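You operate a simulated robot arm through the tools that you are given. There is no shell and no other tool. Be economical: measure what you need, move in short steps, check, and stop when the job is done.

You are at the controls of a simulated robot arm. One attempt, no reset.

JOB
Grease the brass cock body's mouth, fit the brass plug and lock it.
Fine: use the stub brush and the grease pot, and put the brush back. Set down upright: stub brush. A coat counts when it lies all over at full strength: go over it till it gets no stronger.

The check looks at the end state, three seconds after you hand in, the way a careful person would. Anything else that was tipped, shoved, dropped, spilled or broken makes it a failure.

ROBOT AND FRAMES
A 7-joint arm with a two-finger parallel gripper, fixed in place. Base frame: the origin is at the foot of the arm, x ahead of it, y to its left, z up; the work surface is at about z = 860. Units: mm, degrees, N and s.
With the tool pointing down near the work surface it reaches from about 240 to 680 mm from the base axis. Its first joint turns from -66.0 to 66.0 degrees. Payload 2.4 kg.
The TCP is the grasp point between the finger pads, 30 mm short of the fingertips. In the tool frame z runs along the fingers and y along their closing line. The gripper opens to 94 mm. The fingers are 28 mm wide and 10 mm thick; the gripper's body (50 by 96 mm) begins 55 mm behind the TCP.
Orientation is that of the tool frame in the base frame, as a unit quaternion [x, y, z, w]. With the fingers straight down and closing along the base's y, the tool's x points along the base's -x, its y along +y and its z along -z.

CONTROLS
- The arm moves only by the tool play_rows. Its argument "moves" is text: rows parted by semicolons, each of 6 numbers parted by spaces: the shift along the tool's x, y, z in mm, then the turn, a rotation vector about the tool's x, y, z in degrees. In form: dx dy dz ax ay az; .... A call has 1 to 8 rows; each row shifts and turns the commanded pose from where the row before left it, along the tool's axes as they then stand. "hand" is the finger opening in mm, from 0 to 94, set as the call begins (left out, the last holds). Each row takes 0.2 s and may step no farther than 50 mm and 8.6 degrees from the row before; otherwise, or with a gripper value out of range, the whole call is refused. Where a pose cannot be reached the arm comes as near as it can. A force on the tool above 40 N (or 10 N above the force at the start of the call, whichever is more), or a blocked arm, ends the call early, and 0.2 s more pass. The fingers move at their own pace (about 153 mm/s each) and stop on an object; they squeeze with about 29 N. The grip force told is the motor's: it shows also when the fingers shut on nothing. Time passes only in rows, and 0.2 s behind the last, so rows that do not move let the fingers close. The reply holds the time, the measured pose of the TCP, the force on the tool along the base axes, the opening and the grip force, in the units named above and with some noise, with the torque about the TCP (base axes, N m) and any sound that the robot's microphone picked up.
- Cameras (640 x 400 px; columns grow to the right, rows downward): "scene" is fixed at [41.8, 474.8, 1443.9]; the picture's right is [-0.72, -0.69, 0.00], its down [-0.38, 0.40, -0.83] and it looks along [0.58, -0.60, -0.55] (base axes); focal length 334 px, centre (320, 200). "wrist" rides on the gripper at [76, 14, -103] in the tool frame; the picture's right is [-0.18, 0.98, 0.00], its down [-0.75, -0.14, -0.64] and it looks along [-0.63, -0.12, 0.77] (tool axes); focal length 243 px, centre (320, 200). There is no depth. A picture from a camera that has moved, and an enlarged one, comes with that camera's place and axes in the base frame and with its lens.
- camera(camera): a new picture of that camera. It takes no simulated time.
- zoom(camera, box): a new picture of the part [left, top, right, bottom] of that camera's present view, enlarged. It takes no simulated time.
- sign_off(): hands the job in; it is judged then, once.

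Work in short steps. Places have to be worked out from the pictures, the camera data and where the tool is seen: move nearer, look again, correct. Check each grasp and each placing, and mend what went wrong. You have 120 turns and 76 pictures in all, those below and enlarged ones among them. Open the gripper and draw the arm clear of the work before you hand the job in, unless the task says otherwise; then end with one line.

The tools are called after "Request:" as name(argument=value, ...) on one line, values as JSON. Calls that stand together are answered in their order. play_rows: Moves the arm, as the interface text tells. Its arguments: {"type":"object","properties":{"moves":{"type":"string"},"hand":{"type":"number"}},"required":["moves"]} The other tools are called the same way: camera (camera) takes a picture; zoom (camera, box) takes an enlarged picture of a part of a camera's view; sign_off () hands the job in.

At the start:

```text
t: 0.0
tool_pos: [348.7, -58.1, 1232.5]
ee_rot: [0.0, 1.0, 0.001, 0.001]
force: [0.2, 0.0, 0.1]
ft_torque: [-0.01, -0.02, -0.01]
grip_width: 93.9
grip_force: 0.0
```

scene: 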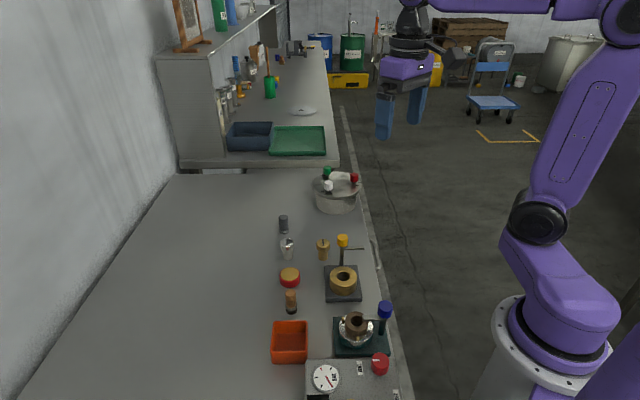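
wrist: 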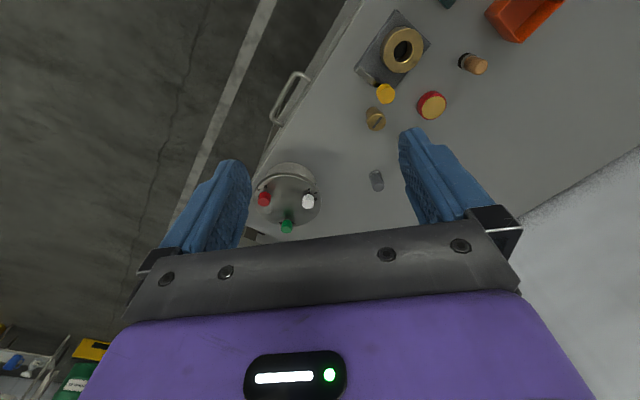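

The scene shows a bench with several small objects; I zoom in to identify them.

Request:
zoom(camera="scene", box=[260, 200, 400, 290])

Request:
zoom(camera="scene", box=[260, 280, 420, 400])

Request:
zoom(camera="wrist", box=[340, 0, 500, 200])

```text
4.44 times, centred on (330, 245) of scene
camera zoom: at [41.8, 474.8, 1443.9], right [-0.72, -0.69, 0.0], down [-0.38, 0.4, -0.83], along [0.58, -0.6, -0.55], focal length 1483 px, centre (276, 0)
```

zoom: 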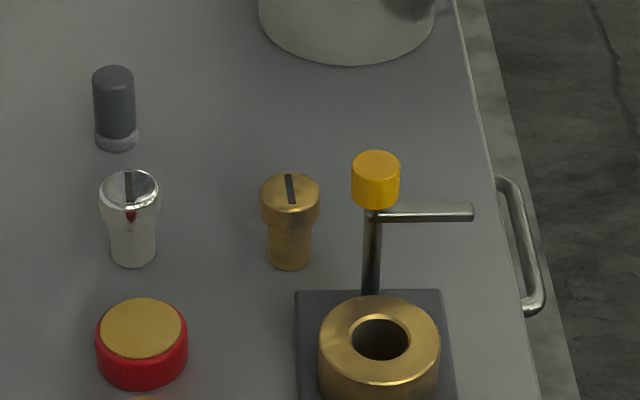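

```text
3.33 times, centred on (340, 340) of scene
camera zoom: at [41.8, 474.8, 1443.9], right [-0.72, -0.69, 0.0], down [-0.38, 0.4, -0.83], along [0.58, -0.6, -0.55], focal length 1112 px, centre (253, -267)
```

zoom: 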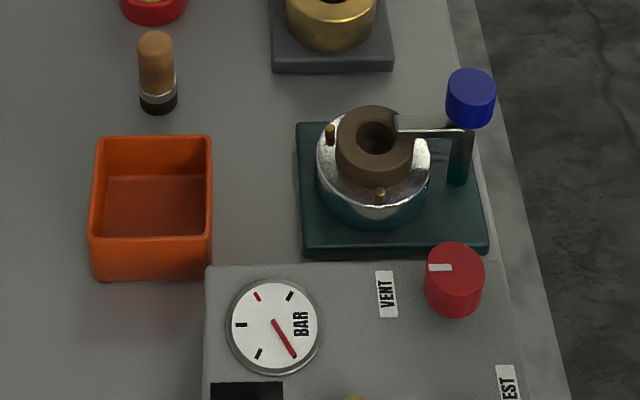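

```text
2.00 times, centred on (420, 100) of wrist
camera zoom: at [273.5, -43.6, 1335.4], right [0.18, 0.98, 0.0], down [0.75, -0.14, 0.64], along [0.63, -0.12, -0.77], focal length 485 px, centre (120, 400)
```

zoom: 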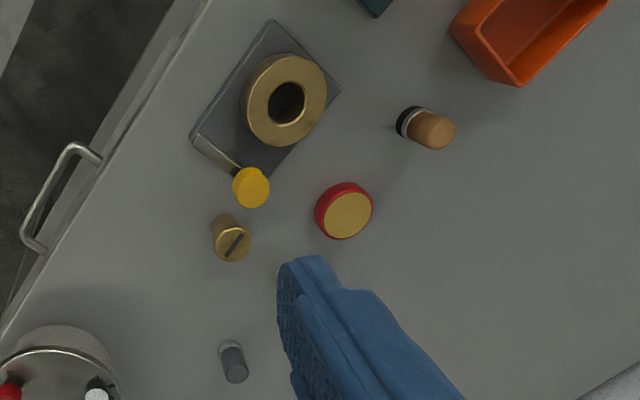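

Brass body at about (367,65), plug (487,40), pot (467,133), brush (407,185). I move over the area to look with the wrist camera.

Request:
play_rows(moves="-10.2 29.6 30.5 0 0 0;-10.2 29.6 30.5 0 0 0;-10.2 29.6 30.5 0 0 0;-10.2 29.6 30.5 0 0 0;-10.2 29.6 30.5 0 0 0;0 0 0 0 0 0", hand=94)

Request:
camera(camera="wrist")

```text
t: 1.4
tool_pos: [399.4, 92.6, 1079.4]
ee_rot: [0.001, 1.0, -0.001, 0.0]
force: [-0.2, 0.6, -0.3]
ft_torque: [0.0, 0.01, 0.0]
grip_width: 94.1
grip_force: 0.0
```

```text
70 pictures are left
camera wrist: at [324.2, 106.0, 1182.2], right [0.18, 0.98, 0.0], down [0.75, -0.14, 0.64], along [0.63, -0.12, -0.77], focal length 243 px, centre (320, 200)
```

wrist: 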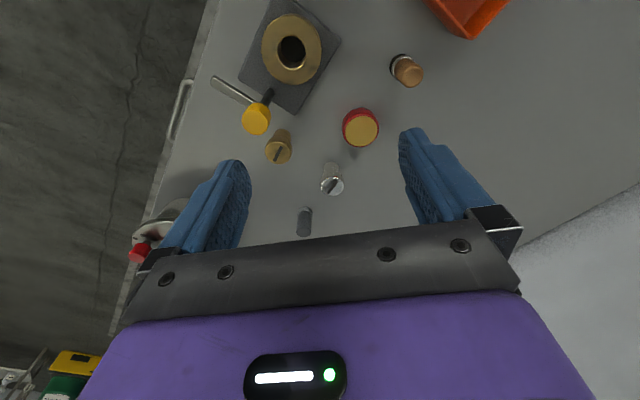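

Request:
zoom(camera="wrist", box=[200, 0, 360, 100])

Request:
zoom(camera="wrist", box=[240, 40, 440, 165])

```text
4.00 times, centred on (280, 50) of wrist
camera zoom: at [324.2, 106.0, 1182.2], right [0.18, 0.98, 0.0], down [0.75, -0.14, 0.64], along [0.63, -0.12, -0.77], focal length 970 px, centre (480, 800)
```

zoom: 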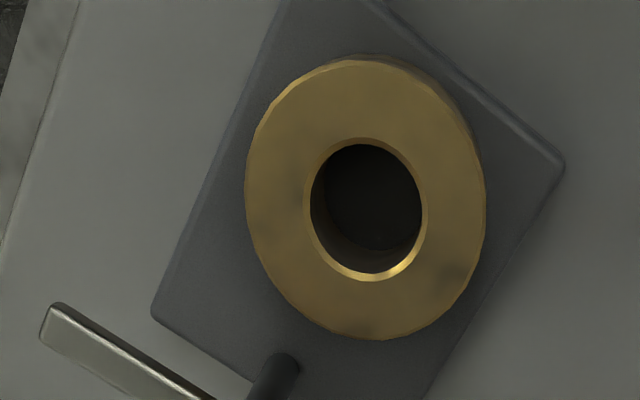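

```text
3.20 times, centred on (340, 102) of wrist
camera zoom: at [324.2, 106.0, 1182.2], right [0.18, 0.98, 0.0], down [0.75, -0.14, 0.64], along [0.63, -0.12, -0.77], focal length 776 px, centre (256, 512)
```

zoom: 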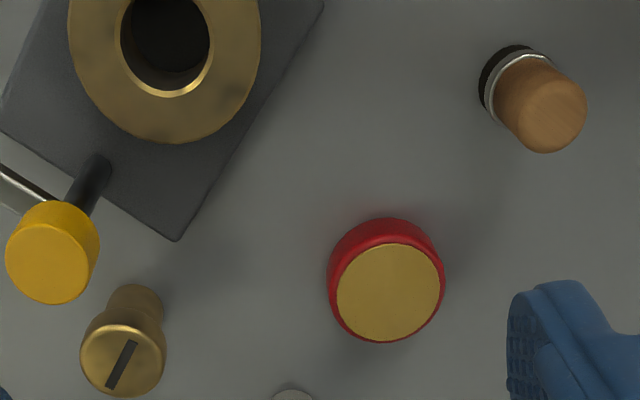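

Rough triangulation: body (360,72) top z≈910; plug (458,31) top≈920; pot (463,133) top≈888; brush (400,186) top≈917; lever knob (393,38) top≈980. I go lower for a closer look at pot, plug and lever.

Request:
play_rows(moves="-23 9 26 0 0 0;-23 9 26 0 0 0;-23 9 26 0 0 0;0 0 0 0 0 0")

Request:
camera(camera="wrist")

```text
t: 2.4
tool_pos: [469.4, 117.7, 1002.5]
ee_rot: [0.0, 1.0, 0.0, 0.0]
force: [-0.4, -0.9, 1.2]
ft_torque: [0.0, 0.03, 0.01]
grip_width: 93.8
grip_force: 0.1
```

```text
67 pictures are left
camera wrist: at [393.8, 132.0, 1105.1], right [0.18, 0.98, 0.0], down [0.75, -0.14, 0.64], along [0.63, -0.12, -0.77], focal length 243 px, centre (320, 200)
```

wrist: 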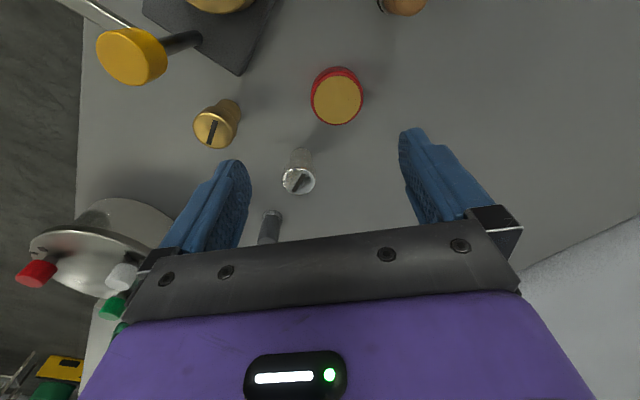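

Request:
zoom(camera="wrist", box=[80, 0, 400, 200])

Request:
zoom(camera="wrist", box=[280, 50, 400, 125])

```text
2.00 times, centred on (240, 100) of wrist
camera zoom: at [393.8, 132.0, 1105.1], right [0.18, 0.98, 0.0], down [0.75, -0.14, 0.64], along [0.63, -0.12, -0.77], focal length 485 px, centre (480, 400)
```

zoom: 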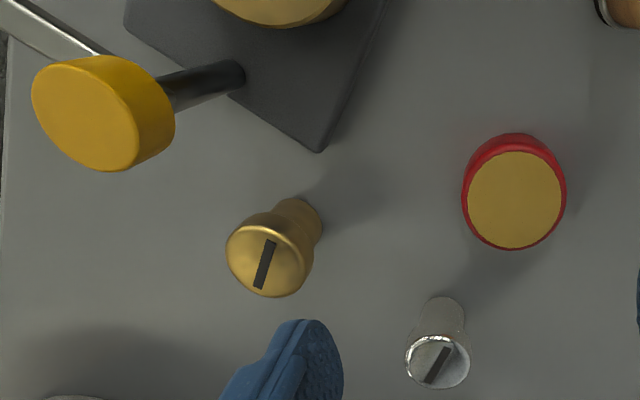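

```text
5.33 times, centred on (340, 88) of wrist
camera zoom: at [393.8, 132.0, 1105.1], right [0.18, 0.98, 0.0], down [0.75, -0.14, 0.64], along [0.63, -0.12, -0.77], focal length 1294 px, centre (213, 800)
```

zoom: 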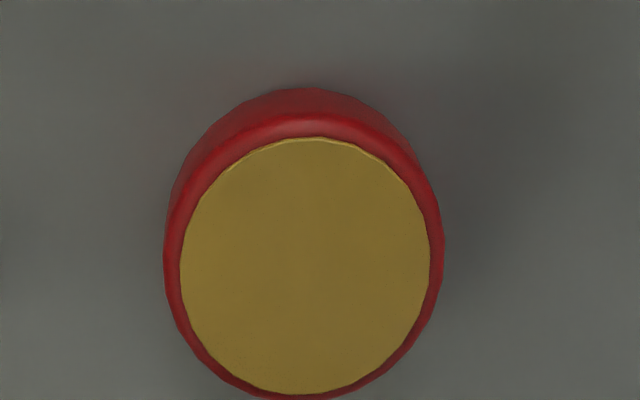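

The pot is open with grease flush to the rim (centre ≈ (464,134), r≈20). I now move over the brush and look before descending.

Request:
play_rows(moves="23 23 0 0 0 0;23 23 0 0 0 0;23 22 0 0 0 0;0 0 0 0 0 0", hand=44)

Request:
camera(camera="wrist")

```text
t: 3.4
tool_pos: [400.0, 185.3, 1002.6]
ee_rot: [0.0, 1.0, 0.0, 0.0]
force: [0.7, -0.9, 0.6]
ft_torque: [-0.01, -0.01, -0.02]
grip_width: 44.0
grip_force: 0.0
```

```text
64 pictures are left
camera wrist: at [323.9, 199.3, 1105.0], right [0.18, 0.98, 0.0], down [0.75, -0.14, 0.64], along [0.63, -0.12, -0.77], focal length 243 px, centre (320, 200)
```

wrist: 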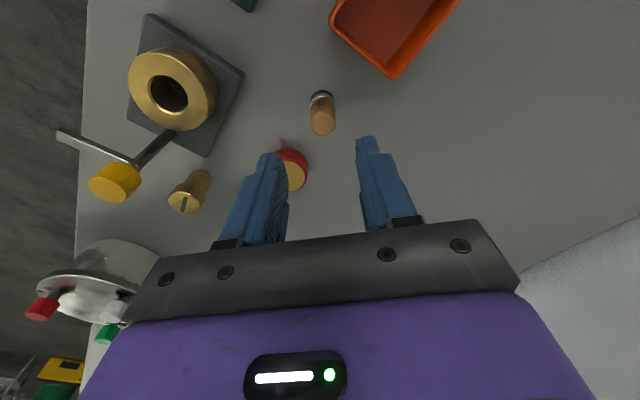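

Brush at about (400,186.5), upright, with clearance to the tray. I descend to z≈912 and close.

Request:
play_rows(moves="0 0.5 30 0 0 0;0 0.5 30 0 0 0;0 0 30 0 0 0;0 0 0 0 0 0")

Request:
zoom(camera="scene", box=[230, 230, 390, 330])

```text
t: 4.4
tool_pos: [400.8, 187.3, 912.2]
ee_rot: [0.0, 1.0, -0.001, 0.0]
force: [0.6, -0.5, -0.6]
ft_torque: [0.01, -0.01, 0.0]
grip_width: 44.2
grip_force: 0.1
```

```text
4.00 times, centred on (310, 280) of scene
camera zoom: at [41.8, 474.8, 1443.9], right [-0.72, -0.69, 0.0], down [-0.38, 0.4, -0.83], along [0.58, -0.6, -0.55], focal length 1335 px, centre (360, -120)
```

zoom: 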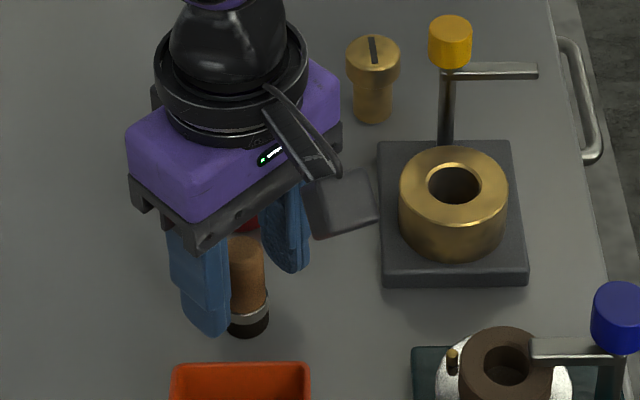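

Brush stands between the fingers; close.

Request:
play_rows(moves="0 0 0 0 0 0;0 0 0 0 0 0;0 0 0 0 0 0", hand=0)

Request:
zoom(camera="scene", box=[250, 260, 330, 310])

```text
t: 5.2
tool_pos: [401.4, 188.2, 912.6]
ee_rot: [-0.001, 1.0, 0.0, 0.0]
force: [0.2, -1.4, -1.1]
ft_torque: [-0.02, 0.0, -0.01]
grip_width: 20.5
grip_force: 28.9
```

```text
8.00 times, centred on (290, 285) of scene
camera zoom: at [41.8, 474.8, 1443.9], right [-0.72, -0.69, 0.0], down [-0.38, 0.4, -0.83], along [0.58, -0.6, -0.55], focal length 2670 px, centre (560, -480)
```

zoom: 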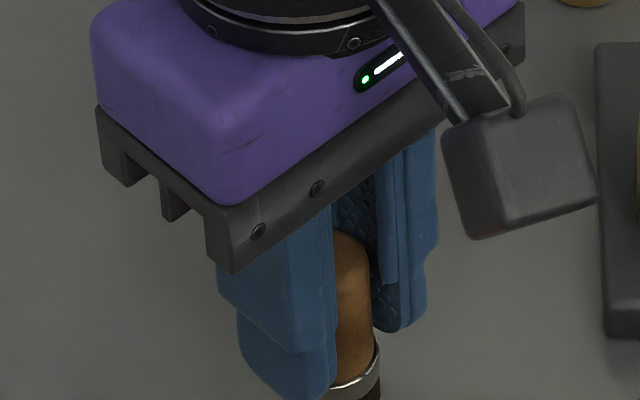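

Gripped (20.5 mm handle). Lift and carry to above the pot.

Request:
play_rows(moves="0 0 -30 0 0 0;0 0 -25 0 0 0;-21 -18 0 0 0 0;-21 -18 0 0 0 0;-20.5 -18 0 0 0 0;0 0 0 0 0 0")

Request:
camera(camera="wrist")

Request:
zoom(camera="scene", box=[230, 200, 390, 300])

```text
t: 6.6
tool_pos: [462.5, 131.6, 969.2]
ee_rot: [0.001, 1.0, 0.0, 0.001]
force: [-0.2, -0.4, -0.8]
ft_torque: [0.01, -0.02, 0.01]
grip_width: 20.3
grip_force: 28.7
```

```text
61 pictures are left
camera wrist: at [387.8, 146.0, 1070.4], right [0.18, 0.98, 0.0], down [0.75, -0.14, 0.64], along [0.63, -0.12, -0.77], focal length 243 px, centre (320, 200)
```

wrist: 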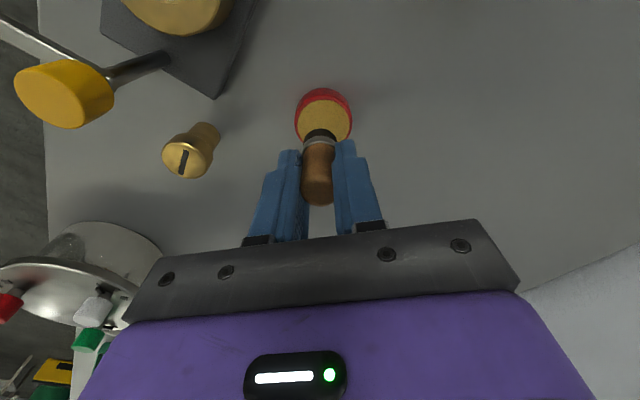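

```text
4.00 times, centred on (310, 250) of scene
camera zoom: at [41.9, 474.8, 1443.9], right [-0.72, -0.69, 0.0], down [-0.38, 0.4, -0.83], along [0.58, -0.6, -0.55], focal length 1335 px, centre (360, 0)
```

zoom: 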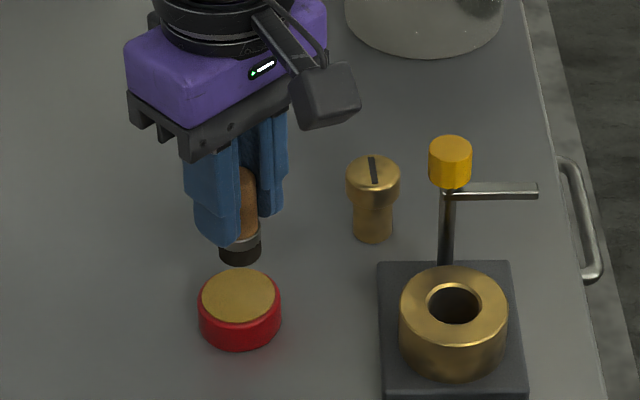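

Brush is over the pot; dip down gently until contact.

Request:
play_rows(moves="-1 1 14 0 0 0;0 0 8 0 0 0;0 0 4 0 0 0;0 0 2 0 0 0;0 0 0 0 0 0")

Request:
zoom(camera="scene", box=[250, 240, 330, 290])

```text
t: 7.8
tool_pos: [463.3, 132.8, 939.2]
ee_rot: [0.0, 1.0, 0.0, 0.001]
force: [0.6, 0.6, -0.5]
ft_torque: [0.02, 0.02, 0.0]
grip_width: 20.3
grip_force: 28.6
```

```text
8.00 times, centred on (290, 265) of scene
camera zoom: at [41.8, 474.8, 1443.9], right [-0.72, -0.69, 0.0], down [-0.38, 0.4, -0.83], along [0.58, -0.6, -0.55], focal length 2670 px, centre (560, -320)
```

zoom: 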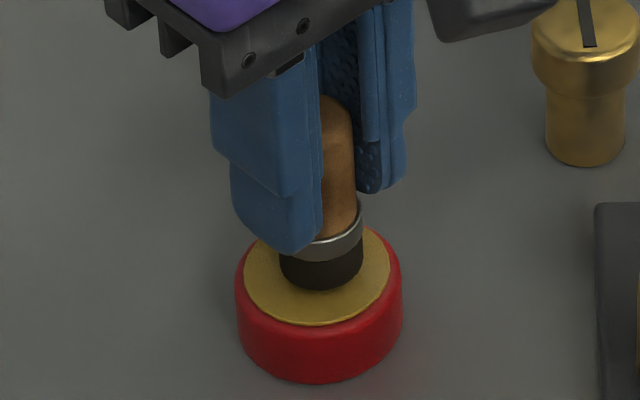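

Almost touching; continue in small steps.

Request:
play_rows(moves="0 0 2 0 0 0;0 0 2 0 0 0;0 0 1 0 0 0;0 0 0 0 0 0")

Request:
zoom(camera="scene", box=[250, 240, 330, 290])

```text
t: 8.8
tool_pos: [463.2, 133.4, 934.8]
ee_rot: [0.001, 1.0, 0.0, 0.0]
force: [-0.1, -0.4, 1.6]
ft_torque: [-0.02, 0.01, -0.01]
grip_width: 20.4
grip_force: 29.8
```

```text
8.00 times, centred on (290, 265) of scene
camera zoom: at [41.8, 474.8, 1443.9], right [-0.72, -0.69, 0.0], down [-0.38, 0.4, -0.83], along [0.58, -0.6, -0.55], focal length 2670 px, centre (560, -320)
```

zoom: 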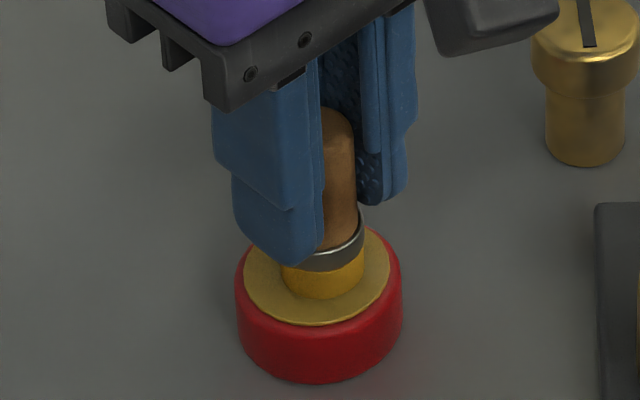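

Bristles turned yellow: loaded. Lift and go over the body.

Request:
play_rows(moves="0 0 -20 0 0 0;0 0 -28 0 0 0;34.4 -20.5 0 0 0 0;34.4 -20.5 0 0 0 0;34.4 -20.5 0 0 0 0;0 0 0 0 0 0")

Request:
camera(camera="wrist")

Request:
zoom(camera="scene", box=[290, 220, 410, 295])

```text
t: 10.2
tool_pos: [361.2, 72.0, 982.7]
ee_rot: [0.0, 1.0, 0.0, 0.0]
force: [-0.8, 0.3, -0.4]
ft_torque: [-0.01, 0.0, -0.02]
grip_width: 20.3
grip_force: 29.5
```

```text
57 pictures are left
camera wrist: at [284.8, 85.8, 1085.0], right [0.18, 0.98, 0.0], down [0.75, -0.14, 0.64], along [0.63, -0.12, -0.77], focal length 243 px, centre (320, 200)
```

wrist: 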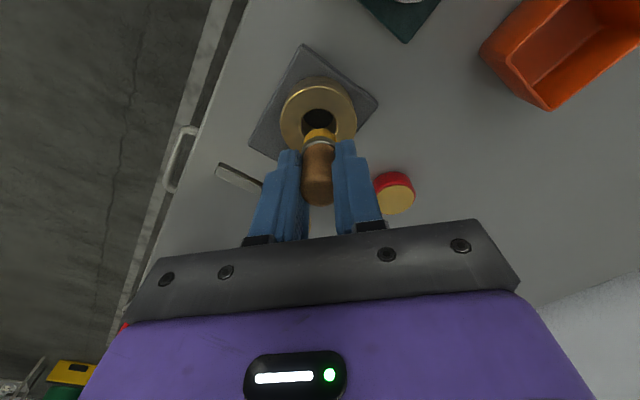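

```text
5.33 times, centred on (350, 258) of scene
camera zoom: at [41.8, 474.8, 1443.9], right [-0.72, -0.69, 0.0], down [-0.38, 0.4, -0.83], along [0.58, -0.6, -0.55], focal length 1780 px, centre (160, -107)
```

zoom: 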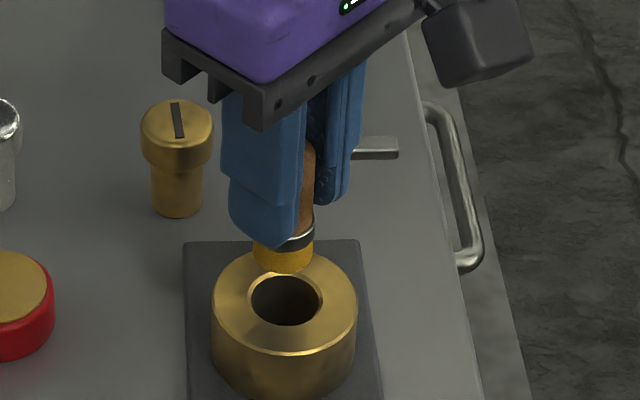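

I zoom in to refine the body centre.

Request:
zoom(camera="wrist", box=[240, 60, 400, 160])

```text
4.00 times, centred on (320, 110) of wrist
camera zoom: at [284.8, 85.8, 1085.0], right [0.18, 0.98, 0.0], down [0.75, -0.14, 0.64], along [0.63, -0.12, -0.77], focal length 970 px, centre (320, 560)
```

zoom: 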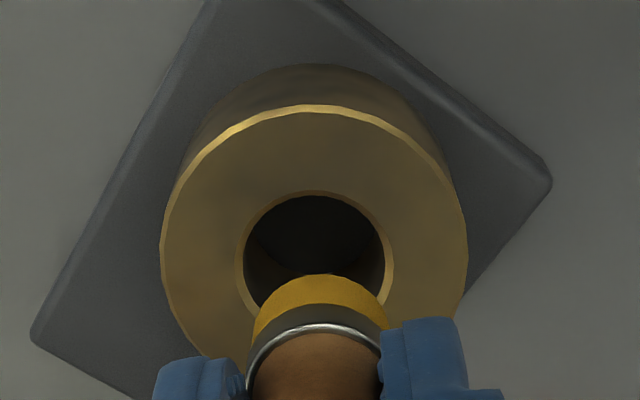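

Body centre ≈ (359,71); bore ≈29 mm, bristles ≈24 mm. I lower into the mouth slowly, watching force.

Request:
play_rows(moves="2 -1 10 0 0 0;0 0 8 0 0 0;0 0 3 0 0 0;0 0 3 0 0 0;0 0 2 0 0 0;0 0 0 0 0 0")

Request:
zoom(camera="scene", box=[300, 245, 380, 295])

Request:
zoom(camera="wrist", box=[240, 60, 400, 160])

```text
t: 11.6
tool_pos: [358.6, 72.2, 956.3]
ee_rot: [0.0, 1.0, 0.001, 0.001]
force: [0.0, -0.3, -0.4]
ft_torque: [-0.01, -0.01, -0.01]
grip_width: 20.6
grip_force: 29.3
```

```text
8.00 times, centred on (340, 270) of scene
camera zoom: at [41.8, 474.8, 1443.9], right [-0.72, -0.69, 0.0], down [-0.38, 0.4, -0.83], along [0.58, -0.6, -0.55], focal length 2670 px, centre (160, -360)
```

zoom: 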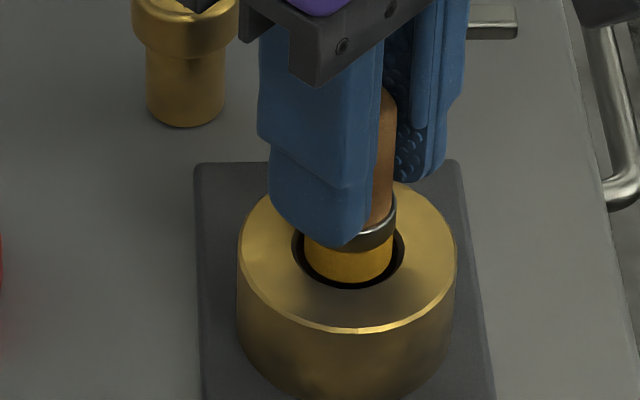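

```text
4.00 times, centred on (320, 110) of wrist
camera zoom: at [282.8, 85.0, 1058.5], right [0.18, 0.98, 0.0], down [0.75, -0.14, 0.64], along [0.63, -0.12, -0.77], focal length 970 px, centre (320, 560)
```

zoom: 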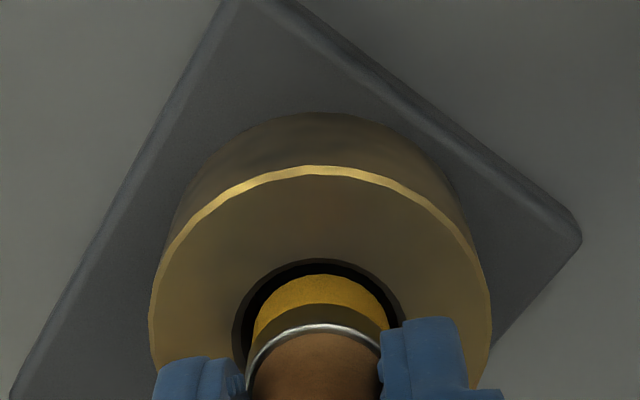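

Brush is centred in the mouth. I go 4 mm deeper and orbit with small radius.

Request:
play_rows(moves="0 -1 4 0 0 0;3 0 0 0 0 0;-0.9 2.1 0 0 0 0;-2.1 0.9 0 0 0 0;-2.1 -0.9 0 0 0 0;-0.9 -2.1 0 0 0 0;0.9 -2.1 0 0 0 0;2.1 -0.9 0 0 0 0")

Request:
zoom(camera="scene", box=[300, 245, 380, 295])

```text
t: 13.4
tool_pos: [359.8, 68.4, 953.0]
ee_rot: [0.0, 1.0, 0.001, 0.002]
force: [0.2, 9.6, -0.1]
ft_torque: [0.44, 0.0, 0.05]
grip_width: 20.2
grip_force: 29.4
```

```text
8.00 times, centred on (340, 270) of scene
camera zoom: at [41.8, 475.1, 1443.8], right [-0.72, -0.69, 0.0], down [-0.38, 0.4, -0.83], along [0.58, -0.6, -0.55], focal length 2670 px, centre (160, -360)
```

zoom: 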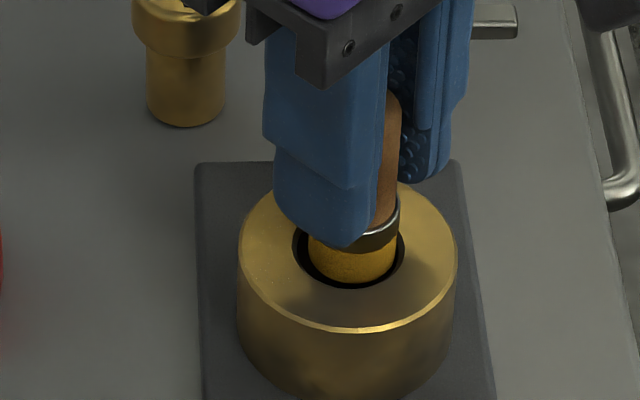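

Side contact felt in the bore (9.6 N). Let me lift and look at the result.

Request:
play_rows(moves="0 3 0 0 0 0;0 0 -45 0 0 0;0 0 -45 0 0 0;-40 0 0 0 0 0;0 0 0 0 0 0")

Request:
zoom(camera="wrist", box=[220, 0, 380, 100])

Request:
zoom(camera="scene", box=[300, 245, 380, 295])

```text
t: 14.6
tool_pos: [398.1, 72.0, 1043.3]
ee_rot: [0.0, 1.0, 0.0, 0.0]
force: [0.4, -0.3, -0.5]
ft_torque: [0.0, -0.02, -0.02]
grip_width: 20.2
grip_force: 28.8
```

```text
4.00 times, centred on (300, 50) of wrist
camera zoom: at [322.9, 84.8, 1145.8], right [0.18, 0.98, 0.0], down [0.75, -0.14, 0.64], along [0.63, -0.12, -0.77], focal length 970 px, centre (400, 800)
```

zoom: 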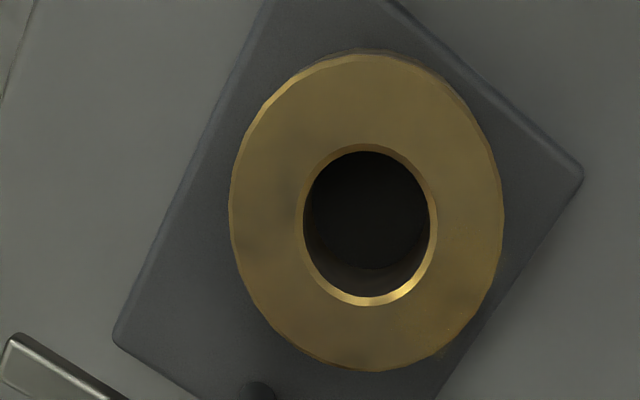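

```text
8.00 times, centred on (340, 270) of scene
camera zoom: at [41.8, 474.8, 1443.9], right [-0.72, -0.69, 0.0], down [-0.38, 0.4, -0.83], along [0.58, -0.6, -0.55], focal length 2670 px, centre (160, -360)
```

zoom: 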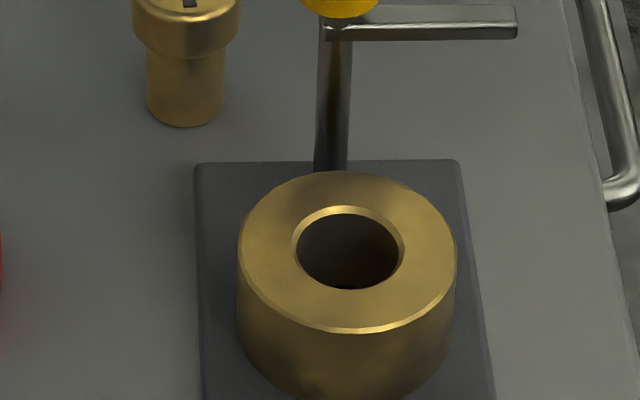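

No obvious coat; look closer into the bore and at the brush.

Request:
zoom(camera="wrist", box=[288, 30, 336, 80])

Request:
zoom(camera="scene", box=[330, 265, 356, 285])

Request:
camera(camera="wrist")

```text
8.00 times, centred on (312, 55) of wrist
camera zoom: at [322.9, 84.8, 1145.8], right [0.18, 0.98, 0.0], down [0.75, -0.14, 0.64], along [0.63, -0.12, -0.77], focal length 1941 px, centre (384, 1360)
```

zoom: 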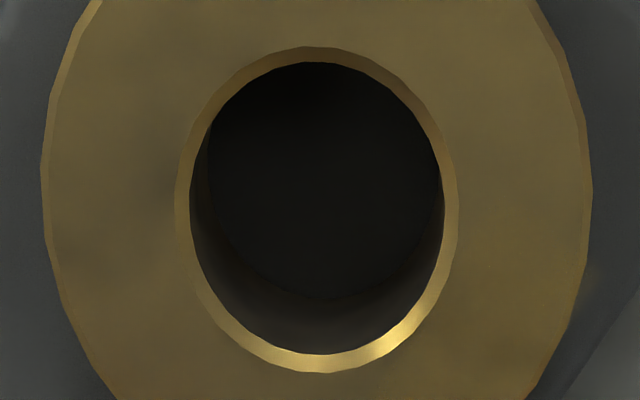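

```text
16.00 times, centred on (343, 275) of scene
camera zoom: at [41.8, 474.8, 1443.9], right [-0.72, -0.69, 0.0], down [-0.38, 0.4, -0.83], along [0.58, -0.6, -0.55], focal length 5339 px, centre (-48, -1000)
```

zoom: 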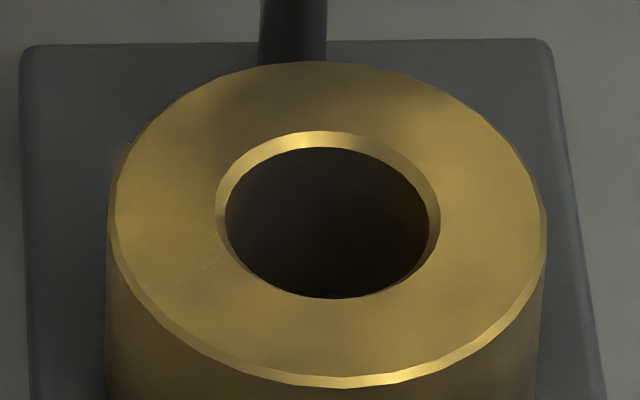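

```text
47 pictures are left
camera wrist: at [322.9, 84.8, 1145.8], right [0.18, 0.98, 0.0], down [0.75, -0.14, 0.64], along [0.63, -0.12, -0.77], focal length 243 px, centre (320, 200)
```

wrist: 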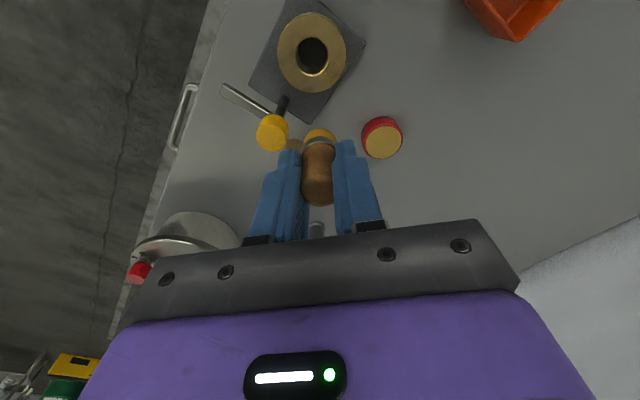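

No coat visible in the bore; the coat zone is likely the mouth's top ring. I try touching the ring on its +y side.

Request:
play_rows(moves="38.5 20 0 0 0 0;0 0 40 0 0 0;0 0 30 0 0 0;0 0 8 0 0 0;0 0 2 0 0 0;0 0 2 0 0 0;0 0 1 0 0 0;0 0 0 0 0 0")

Request:
zoom(camera="scene", box=[300, 245, 380, 295])

```text
t: 16.4
tool_pos: [359.9, 89.9, 959.4]
ee_rot: [-0.001, 1.0, -0.001, 0.0]
force: [0.2, 0.3, -0.2]
ft_torque: [0.02, 0.04, -0.02]
grip_width: 20.1
grip_force: 29.0
```

```text
8.00 times, centred on (340, 270) of scene
camera zoom: at [41.8, 474.8, 1443.9], right [-0.72, -0.69, 0.0], down [-0.38, 0.4, -0.83], along [0.58, -0.6, -0.55], focal length 2670 px, centre (160, -360)
```

zoom: 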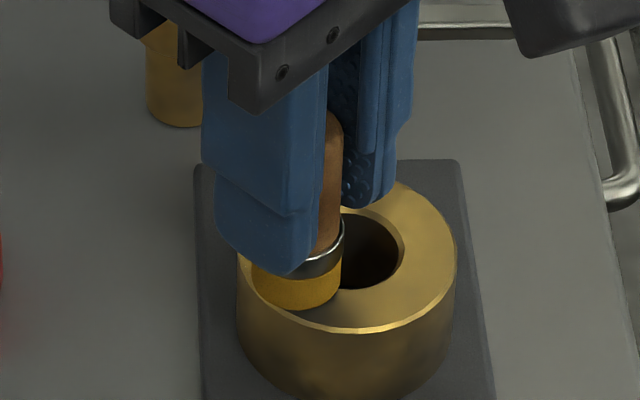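

No contact force yet; step down by 1 mm.

Request:
play_rows(moves="0 0 1 0 0 0;0 0 1 0 0 0;0 0 1 0 0 0;0 0 0 0 0 0")

Request:
zoom(camera="scene", box=[300, 245, 380, 295])

```text
t: 17.4
tool_pos: [360.7, 91.0, 956.3]
ee_rot: [0.0, 1.0, 0.0, 0.0]
force: [-2.3, 0.5, 22.4]
ft_torque: [-0.02, 0.11, 0.01]
grip_width: 20.5
grip_force: 28.7
```

```text
8.00 times, centred on (340, 270) of scene
camera zoom: at [41.5, 474.8, 1443.9], right [-0.72, -0.69, 0.0], down [-0.38, 0.4, -0.83], along [0.58, -0.6, -0.55], focal length 2670 px, centre (160, -360)
```

zoom: 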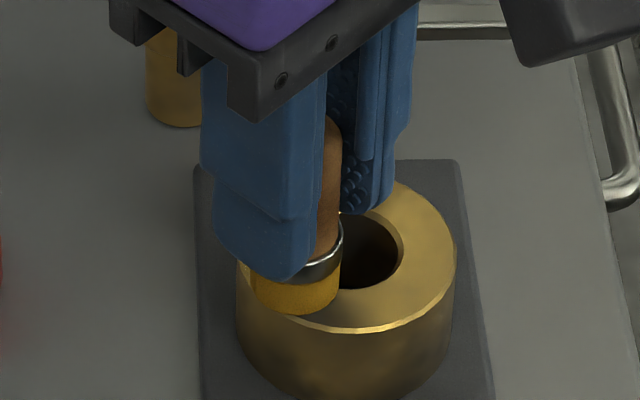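

Firm contact (22 N) at z≈956.5. I ease slightly and sweep a quarter arc of the ring, then look.

Request:
play_rows(moves="0 0 -0.6 0 0 0;7.65 -1.5 0 0 0 0;6.5 -4.4 0 0 0 0;4.4 -6.5 0 0 0 0;1.5 -7.65 0 0 0 0;0 0 0 0 0 0")

Request:
zoom(camera="scene", box=[300, 245, 380, 295])

```text
t: 18.8
tool_pos: [340.4, 70.8, 957.1]
ee_rot: [0.0, 1.0, 0.0, 0.0]
force: [-0.4, 1.2, 2.7]
ft_torque: [0.02, -0.02, 0.02]
grip_width: 20.2
grip_force: 28.9
```

```text
8.00 times, centred on (340, 270) of scene
camera zoom: at [41.8, 474.9, 1443.9], right [-0.72, -0.69, 0.0], down [-0.38, 0.4, -0.83], along [0.58, -0.6, -0.55], focal length 2670 px, centre (160, -360)
```

zoom: 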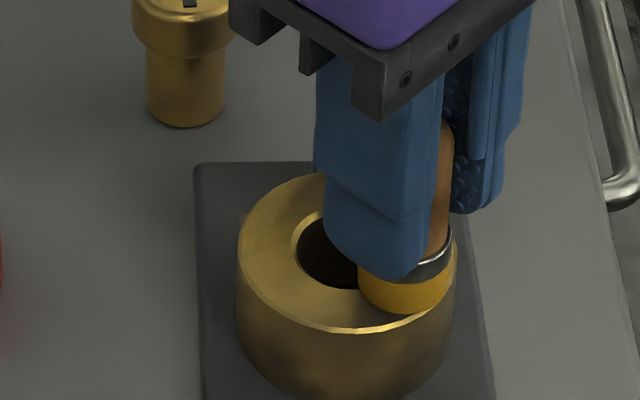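

No clear mark (grease colour resembles brass). I lift and park the camera low over the mouth for a close look.

Request:
play_rows(moves="0 0 -40 0 0 0;0 14 -10 0 0 0;-45 0 0 0 0 0;-45 0 0 0 0 0;0 0 25 0 0 0;0 0 0 0 0 0")

Request:
zoom(camera="wrist", box=[240, 0, 360, 75])

Request:
zoom(camera="scene", box=[323, 263, 363, 288])

```text
t: 20.2
tool_pos: [430.9, 83.1, 981.9]
ee_rot: [0.001, 1.0, 0.0, 0.001]
force: [0.2, -0.5, -0.2]
ft_torque: [-0.02, -0.01, 0.0]
grip_width: 20.0
grip_force: 28.8
```

```text
5.33 times, centred on (300, 38) of wrist
camera zoom: at [354.3, 97.5, 1084.4], right [0.18, 0.98, 0.0], down [0.75, -0.14, 0.64], along [0.63, -0.12, -0.77], focal length 1294 px, centre (427, 1067)
```

zoom: 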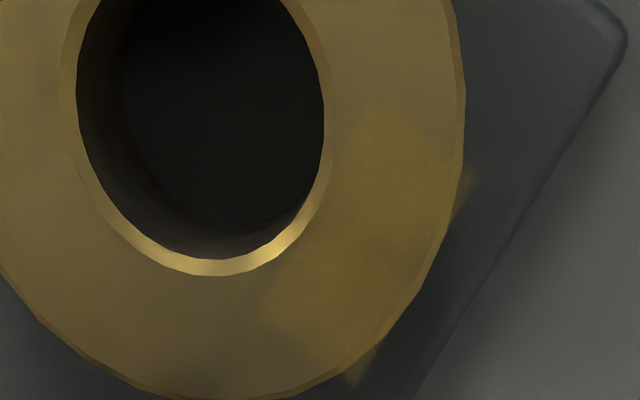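

```text
16.00 times, centred on (343, 276) of scene
camera zoom: at [41.9, 474.8, 1443.9], right [-0.72, -0.69, 0.0], down [-0.38, 0.4, -0.83], along [0.58, -0.6, -0.55], focal length 5339 px, centre (-48, -1008)
```

zoom: 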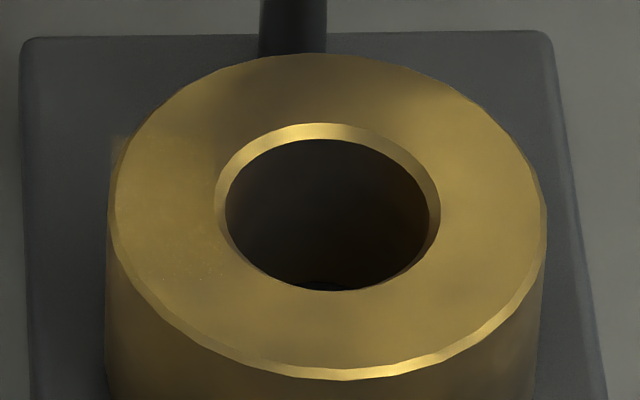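

The grease shows as a patch on the top ring (+y side), so the ring face is the coat zone and it needs contact. I yaw the gripper 45° so the fingers clear the lever knob during orbiting, then move to the ring's (-x,+y) side.

Request:
play_rows(moves="0 0 0 0 0 7.5;0 0 0 0 0 7.5;0 0 0 0 0 7.5;0 0 0 0 0 7.5;0 0 0 0 0 7.5;0 0 0 0 0 7.5;29.7 -29.5 0 0 0 0;29.7 -29.5 0 0 0 0")

Request:
play_rows(moves="0 0 18 0 0 0;0 0 0 0 0 0")

Request:
camera(camera="wrist")

```text
t: 22.0
tool_pos: [345.7, 85.3, 981.2]
ee_rot: [0.384, 0.924, -0.001, 0.0]
force: [-0.8, -0.5, -0.1]
ft_torque: [0.02, -0.05, 0.0]
grip_width: 20.3
grip_force: 29.5
```

```text
t: 22.6
tool_pos: [345.6, 83.8, 964.1]
ee_rot: [0.383, 0.924, 0.0, 0.001]
force: [-0.2, -0.6, 0.0]
ft_torque: [0.0, -0.01, -0.01]
grip_width: 20.1
grip_force: 28.9
```

```text
41 pictures are left
camera wrist: at [303.1, 147.9, 1065.9], right [0.83, 0.56, 0.0], down [0.43, -0.63, 0.64], along [0.36, -0.53, -0.77], focal length 243 px, centre (320, 200)
```

wrist: 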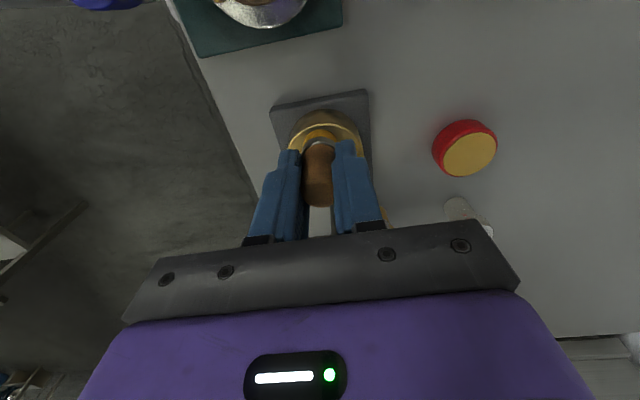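

Now press down on the ring.

Request:
play_rows(moves="-1 0.5 5 0 0 0;0 0 1.5 0 0 0;0 0 0.7 0 0 0;0 0 0 0 0 0")

```text
t: 23.6
tool_pos: [347.3, 83.4, 957.8]
ee_rot: [0.383, 0.924, 0.001, 0.0]
force: [0.2, -0.2, 5.7]
ft_torque: [-0.06, 0.03, -0.02]
grip_width: 20.4
grip_force: 28.6
```

Contact 5.7 N. Press slightly more and sweep half the ring.

Request:
play_rows(moves="-1.33 6.7 0.5 0 0 0;-3.79 5.68 0 0 0 0;-5.68 3.79 0 0 0 0;-6.7 1.33 0 0 0 0;-6.7 -1.33 0 0 0 0;-5.68 -3.79 0 0 0 0;-3.79 -5.68 0 0 0 0;-1.33 -6.7 0 0 0 0")

```text
t: 25.4
tool_pos: [371.8, 58.3, 957.0]
ee_rot: [0.383, 0.924, 0.0, 0.001]
force: [0.2, 0.3, 0.5]
ft_torque: [0.01, -0.02, -0.01]
grip_width: 20.1
grip_force: 29.5
```

No knob contact, but force is low; press a bit more and sweep the other half.

Request:
play_rows(moves="1.33 -6.7 0.6 0 0 0;3.79 -5.68 0 0 0 0;5.68 -3.79 0 0 0 0;6.7 -1.33 0 0 0 0;6.7 1.33 0 0 0 0;5.68 3.79 0 0 0 0;3.79 5.68 0 0 0 0;1.33 6.7 0 0 0 0")

Request:
zoom(camera="scene", box=[310, 255, 374, 295])

```text
t: 27.2
tool_pos: [347.6, 84.9, 955.9]
ee_rot: [0.383, 0.924, 0.0, -0.001]
force: [-0.2, 0.5, -0.6]
ft_torque: [0.01, -0.04, 0.0]
grip_width: 20.2
grip_force: 29.1
```

```text
10.00 times, centred on (342, 275) of scene
camera zoom: at [41.8, 474.8, 1443.9], right [-0.72, -0.69, 0.0], down [-0.38, 0.4, -0.83], along [0.58, -0.6, -0.55], focal length 3337 px, centre (100, -550)
```

zoom: 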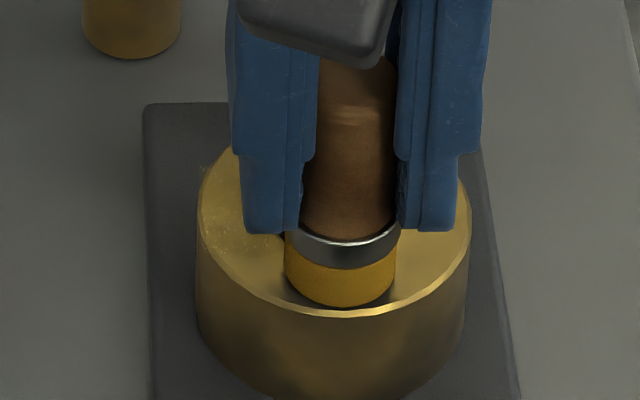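

Force vanished, so the brush may have slid slightly in the grip. Find contact again with small steps.

Request:
play_rows(moves="0 0 0.7 0 0 0;0 0 0 0 0 0")

Request:
play_rows(moves="0 0 0.7 0 0 0;0 0 0 0 0 0")

```text
t: 27.8
tool_pos: [346.9, 84.0, 954.6]
ee_rot: [0.383, 0.924, 0.0, 0.0]
force: [-0.3, 0.4, 3.9]
ft_torque: [0.03, 0.02, 0.01]
grip_width: 20.2
grip_force: 28.8
```

```text
t: 28.4
tool_pos: [348.6, 84.4, 956.1]
ee_rot: [0.383, 0.924, 0.0, 0.0]
force: [-2.6, 1.7, 21.8]
ft_torque: [0.0, 0.12, 0.01]
grip_width: 20.3
grip_force: 29.1
```

Contact regained (22 N). Ease 0.3 mm and sweep the full ring.

Request:
play_rows(moves="-1.33 6.7 -0.3 0 0 0;-3.79 5.68 0 0 0 0;-5.68 3.79 0 0 0 0;-6.7 1.33 0 0 0 0;-6.7 -1.33 0 0 0 0;-5.68 -3.79 0 0 0 0;-3.79 -5.68 0 0 0 0;-1.33 -6.7 0 0 0 0")

Request:
play_rows(moves="1.33 -6.7 0 0 0 0;3.79 -5.68 0 0 0 0;5.68 -3.79 0 0 0 0;6.7 -1.33 0 0 0 0;6.7 1.33 0 0 0 0;5.68 3.79 0 0 0 0;3.79 5.68 0 0 0 0;1.33 6.7 0 0 0 0")

```text
t: 30.2
tool_pos: [371.9, 58.7, 954.5]
ee_rot: [0.383, 0.924, 0.0, 0.0]
force: [-0.4, 0.6, 0.0]
ft_torque: [-0.05, -0.02, -0.02]
grip_width: 20.1
grip_force: 29.4
```

```text
t: 32.0
tool_pos: [347.7, 83.4, 954.5]
ee_rot: [0.383, 0.924, 0.001, 0.0]
force: [-0.4, 0.0, -1.0]
ft_torque: [-0.01, -0.03, 0.01]
grip_width: 20.5
grip_force: 29.0
```

Lift and look at the coat from above.

Request:
play_rows(moves="0 0 -45 0 0 0;0 0 -45 0 0 0;-45 0 0 0 0 0;-10 0 0 0 0 0;0 0 0 0 0 0")

Request:
zoom(camera="wrist", box=[232, 0, 392, 100])

```text
t: 33.2
tool_pos: [385.0, 43.5, 1043.6]
ee_rot: [0.382, 0.924, 0.0, 0.001]
force: [0.7, 0.0, 0.6]
ft_torque: [0.03, 0.01, 0.02]
grip_width: 20.1
grip_force: 29.1
```

```text
4.00 times, centred on (312, 50) of wrist
camera zoom: at [342.0, 108.2, 1146.8], right [0.83, 0.56, 0.0], down [0.43, -0.63, 0.64], along [0.36, -0.53, -0.77], focal length 970 px, centre (352, 800)
```

zoom: 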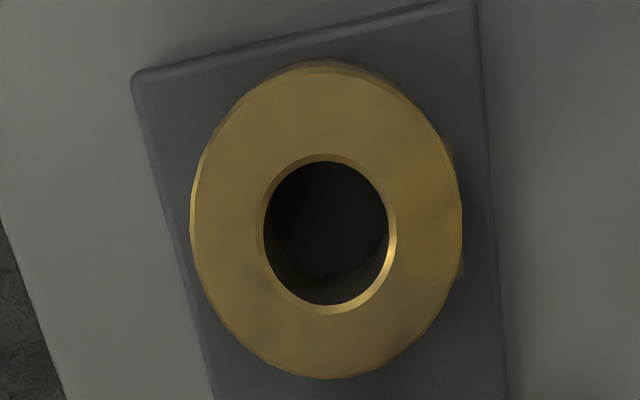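

Only the first patch shows; the brush probably ran dry. I go back to the pot to re-dip.

Request:
play_rows(moves="2.7 40 0 0 0 0;2.7 40 0 0 0 0;2.7 40 0 0 0 0;0 0 45 0 0 0;0 0 45 0 0 0;0 0 14 0 0 0;0 0 0 0 0 0")

Request:
zoom(camera="scene", box=[250, 240, 330, 290])

```text
t: 34.8
tool_pos: [465.2, 135.9, 939.6]
ee_rot: [0.383, 0.924, 0.0, 0.001]
force: [-0.2, -1.3, -0.6]
ft_torque: [0.01, 0.01, -0.03]
grip_width: 20.2
grip_force: 29.0
```

```text
8.00 times, centred on (290, 265) of scene
camera zoom: at [41.8, 474.8, 1443.9], right [-0.72, -0.69, 0.0], down [-0.38, 0.4, -0.83], along [0.58, -0.6, -0.55], focal length 2670 px, centre (560, -320)
```

zoom: 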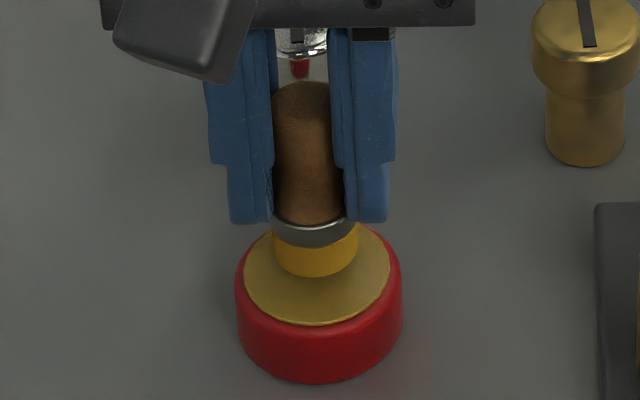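

Lower into the grease until force is felt.

Request:
play_rows(moves="0 0 3 0 0 0;0 0 1.5 0 0 0;0 0 1 0 0 0;0 0 0 0 0 0")

Request:
play_rows(moves="0 0 1 0 0 0;0 0 0 0 0 0;0 0 0 0 0 0")

```text
t: 35.8
tool_pos: [466.6, 135.0, 934.5]
ee_rot: [0.382, 0.924, 0.0, 0.0]
force: [-0.6, -0.8, 0.1]
ft_torque: [0.02, -0.01, 0.0]
grip_width: 20.1
grip_force: 28.8
```

```text
t: 36.6
tool_pos: [464.7, 136.0, 934.2]
ee_rot: [0.382, 0.924, 0.0, 0.0]
force: [0.5, -0.2, -0.6]
ft_torque: [0.0, 0.01, 0.0]
grip_width: 20.0
grip_force: 28.7
```

Request:
play_rows(moves="0 0 1 0 0 0;0 0 1 0 0 0;0 0 0 0 0 0")

Request:
zoom(camera="scene", box=[250, 240, 330, 290])

```text
t: 37.4
tool_pos: [464.6, 135.7, 932.5]
ee_rot: [0.383, 0.924, 0.0, 0.0]
force: [-0.1, 0.3, -0.5]
ft_torque: [0.0, 0.0, 0.0]
grip_width: 20.0
grip_force: 28.7
```

```text
8.00 times, centred on (290, 265) of scene
camera zoom: at [41.8, 474.8, 1443.9], right [-0.72, -0.69, 0.0], down [-0.38, 0.4, -0.83], along [0.58, -0.6, -0.55], focal length 2670 px, centre (560, -320)
```

zoom: 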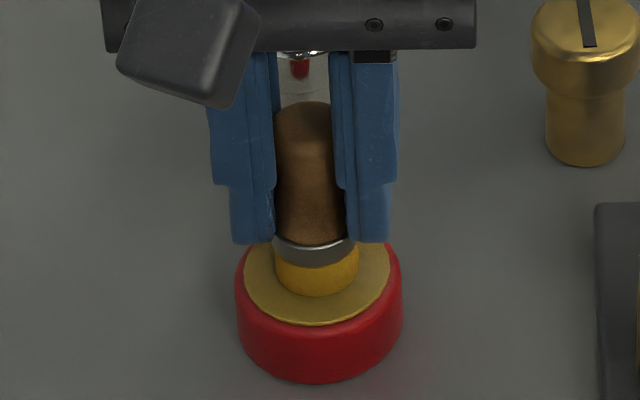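

Still no force; continue.

Request:
play_rows(moves="0 0 1 0 0 0;0 0 1 0 0 0;0 0 0 0 0 0")

Request:
play_rows(moves="0 0 1 0 0 0;0 0 0.5 0 0 0;0 0 0 0 0 0")

```text
t: 38.2
tool_pos: [464.9, 136.1, 930.9]
ee_rot: [0.383, 0.924, 0.001, 0.0]
force: [-2.0, -0.1, 11.8]
ft_torque: [-0.02, 0.04, -0.01]
grip_width: 20.1
grip_force: 29.2
```

```text
t: 39.0
tool_pos: [464.0, 134.9, 930.2]
ee_rot: [0.383, 0.924, 0.001, 0.001]
force: [-1.3, -1.2, 22.3]
ft_torque: [-0.1, 0.0, 0.01]
grip_width: 20.3
grip_force: 28.6
```

Dipped with 22 N. Lift, return to the ring start and descend to just above contact.

Request:
play_rows(moves="0 0 -46 0 0 0;15.4 -39.7 0 0 0 0;15.4 -39.7 0 0 0 0;15.4 -39.7 0 0 0 0;0 0 20 0 0 0;0 0 2 0 0 0;0 0 0 0 0 0")

Request:
play_rows(moves="0 0 1 0 0 0;0 0 0 0 0 0")

```text
t: 40.6
tool_pos: [349.0, 85.0, 952.4]
ee_rot: [0.382, 0.924, 0.0, 0.0]
force: [-2.4, -2.1, 12.2]
ft_torque: [-0.07, 0.06, -0.02]
grip_width: 20.1
grip_force: 29.0
```

```text
t: 41.2
tool_pos: [348.4, 83.5, 951.9]
ee_rot: [0.382, 0.924, 0.001, 0.0]
force: [-2.6, -0.9, 22.1]
ft_torque: [-0.08, 0.03, -0.02]
grip_width: 20.3
grip_force: 29.1
```

Contact 22 N (slip limit). Sweep in short arcs while checking force.

Request:
play_rows(moves="-1.33 6.7 0 0 0 0;-3.79 5.68 0 0 0 0;0 0 0 0 0 0")

Request:
zoom(camera="scene", box=[310, 255, 374, 295])

```text
t: 42.0
tool_pos: [361.3, 89.5, 952.1]
ee_rot: [0.383, 0.924, -0.001, -0.002]
force: [-5.1, 0.6, 4.9]
ft_torque: [0.05, 0.19, -0.01]
grip_width: 20.2
grip_force: 29.5
```

```text
10.00 times, centred on (342, 275) of scene
camera zoom: at [41.6, 474.9, 1443.9], right [-0.72, -0.69, 0.0], down [-0.38, 0.4, -0.83], along [0.58, -0.6, -0.55], focal length 3337 px, centre (100, -550)
```

zoom: 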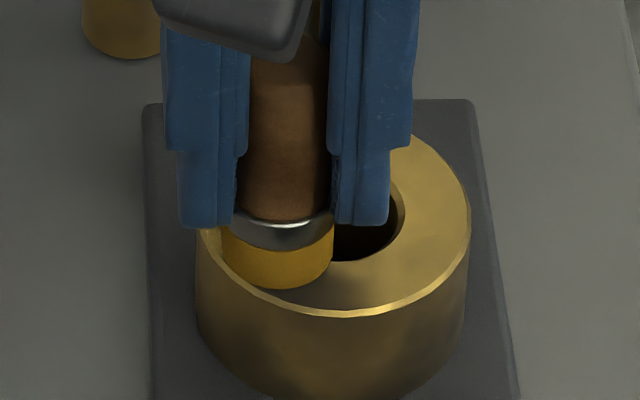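

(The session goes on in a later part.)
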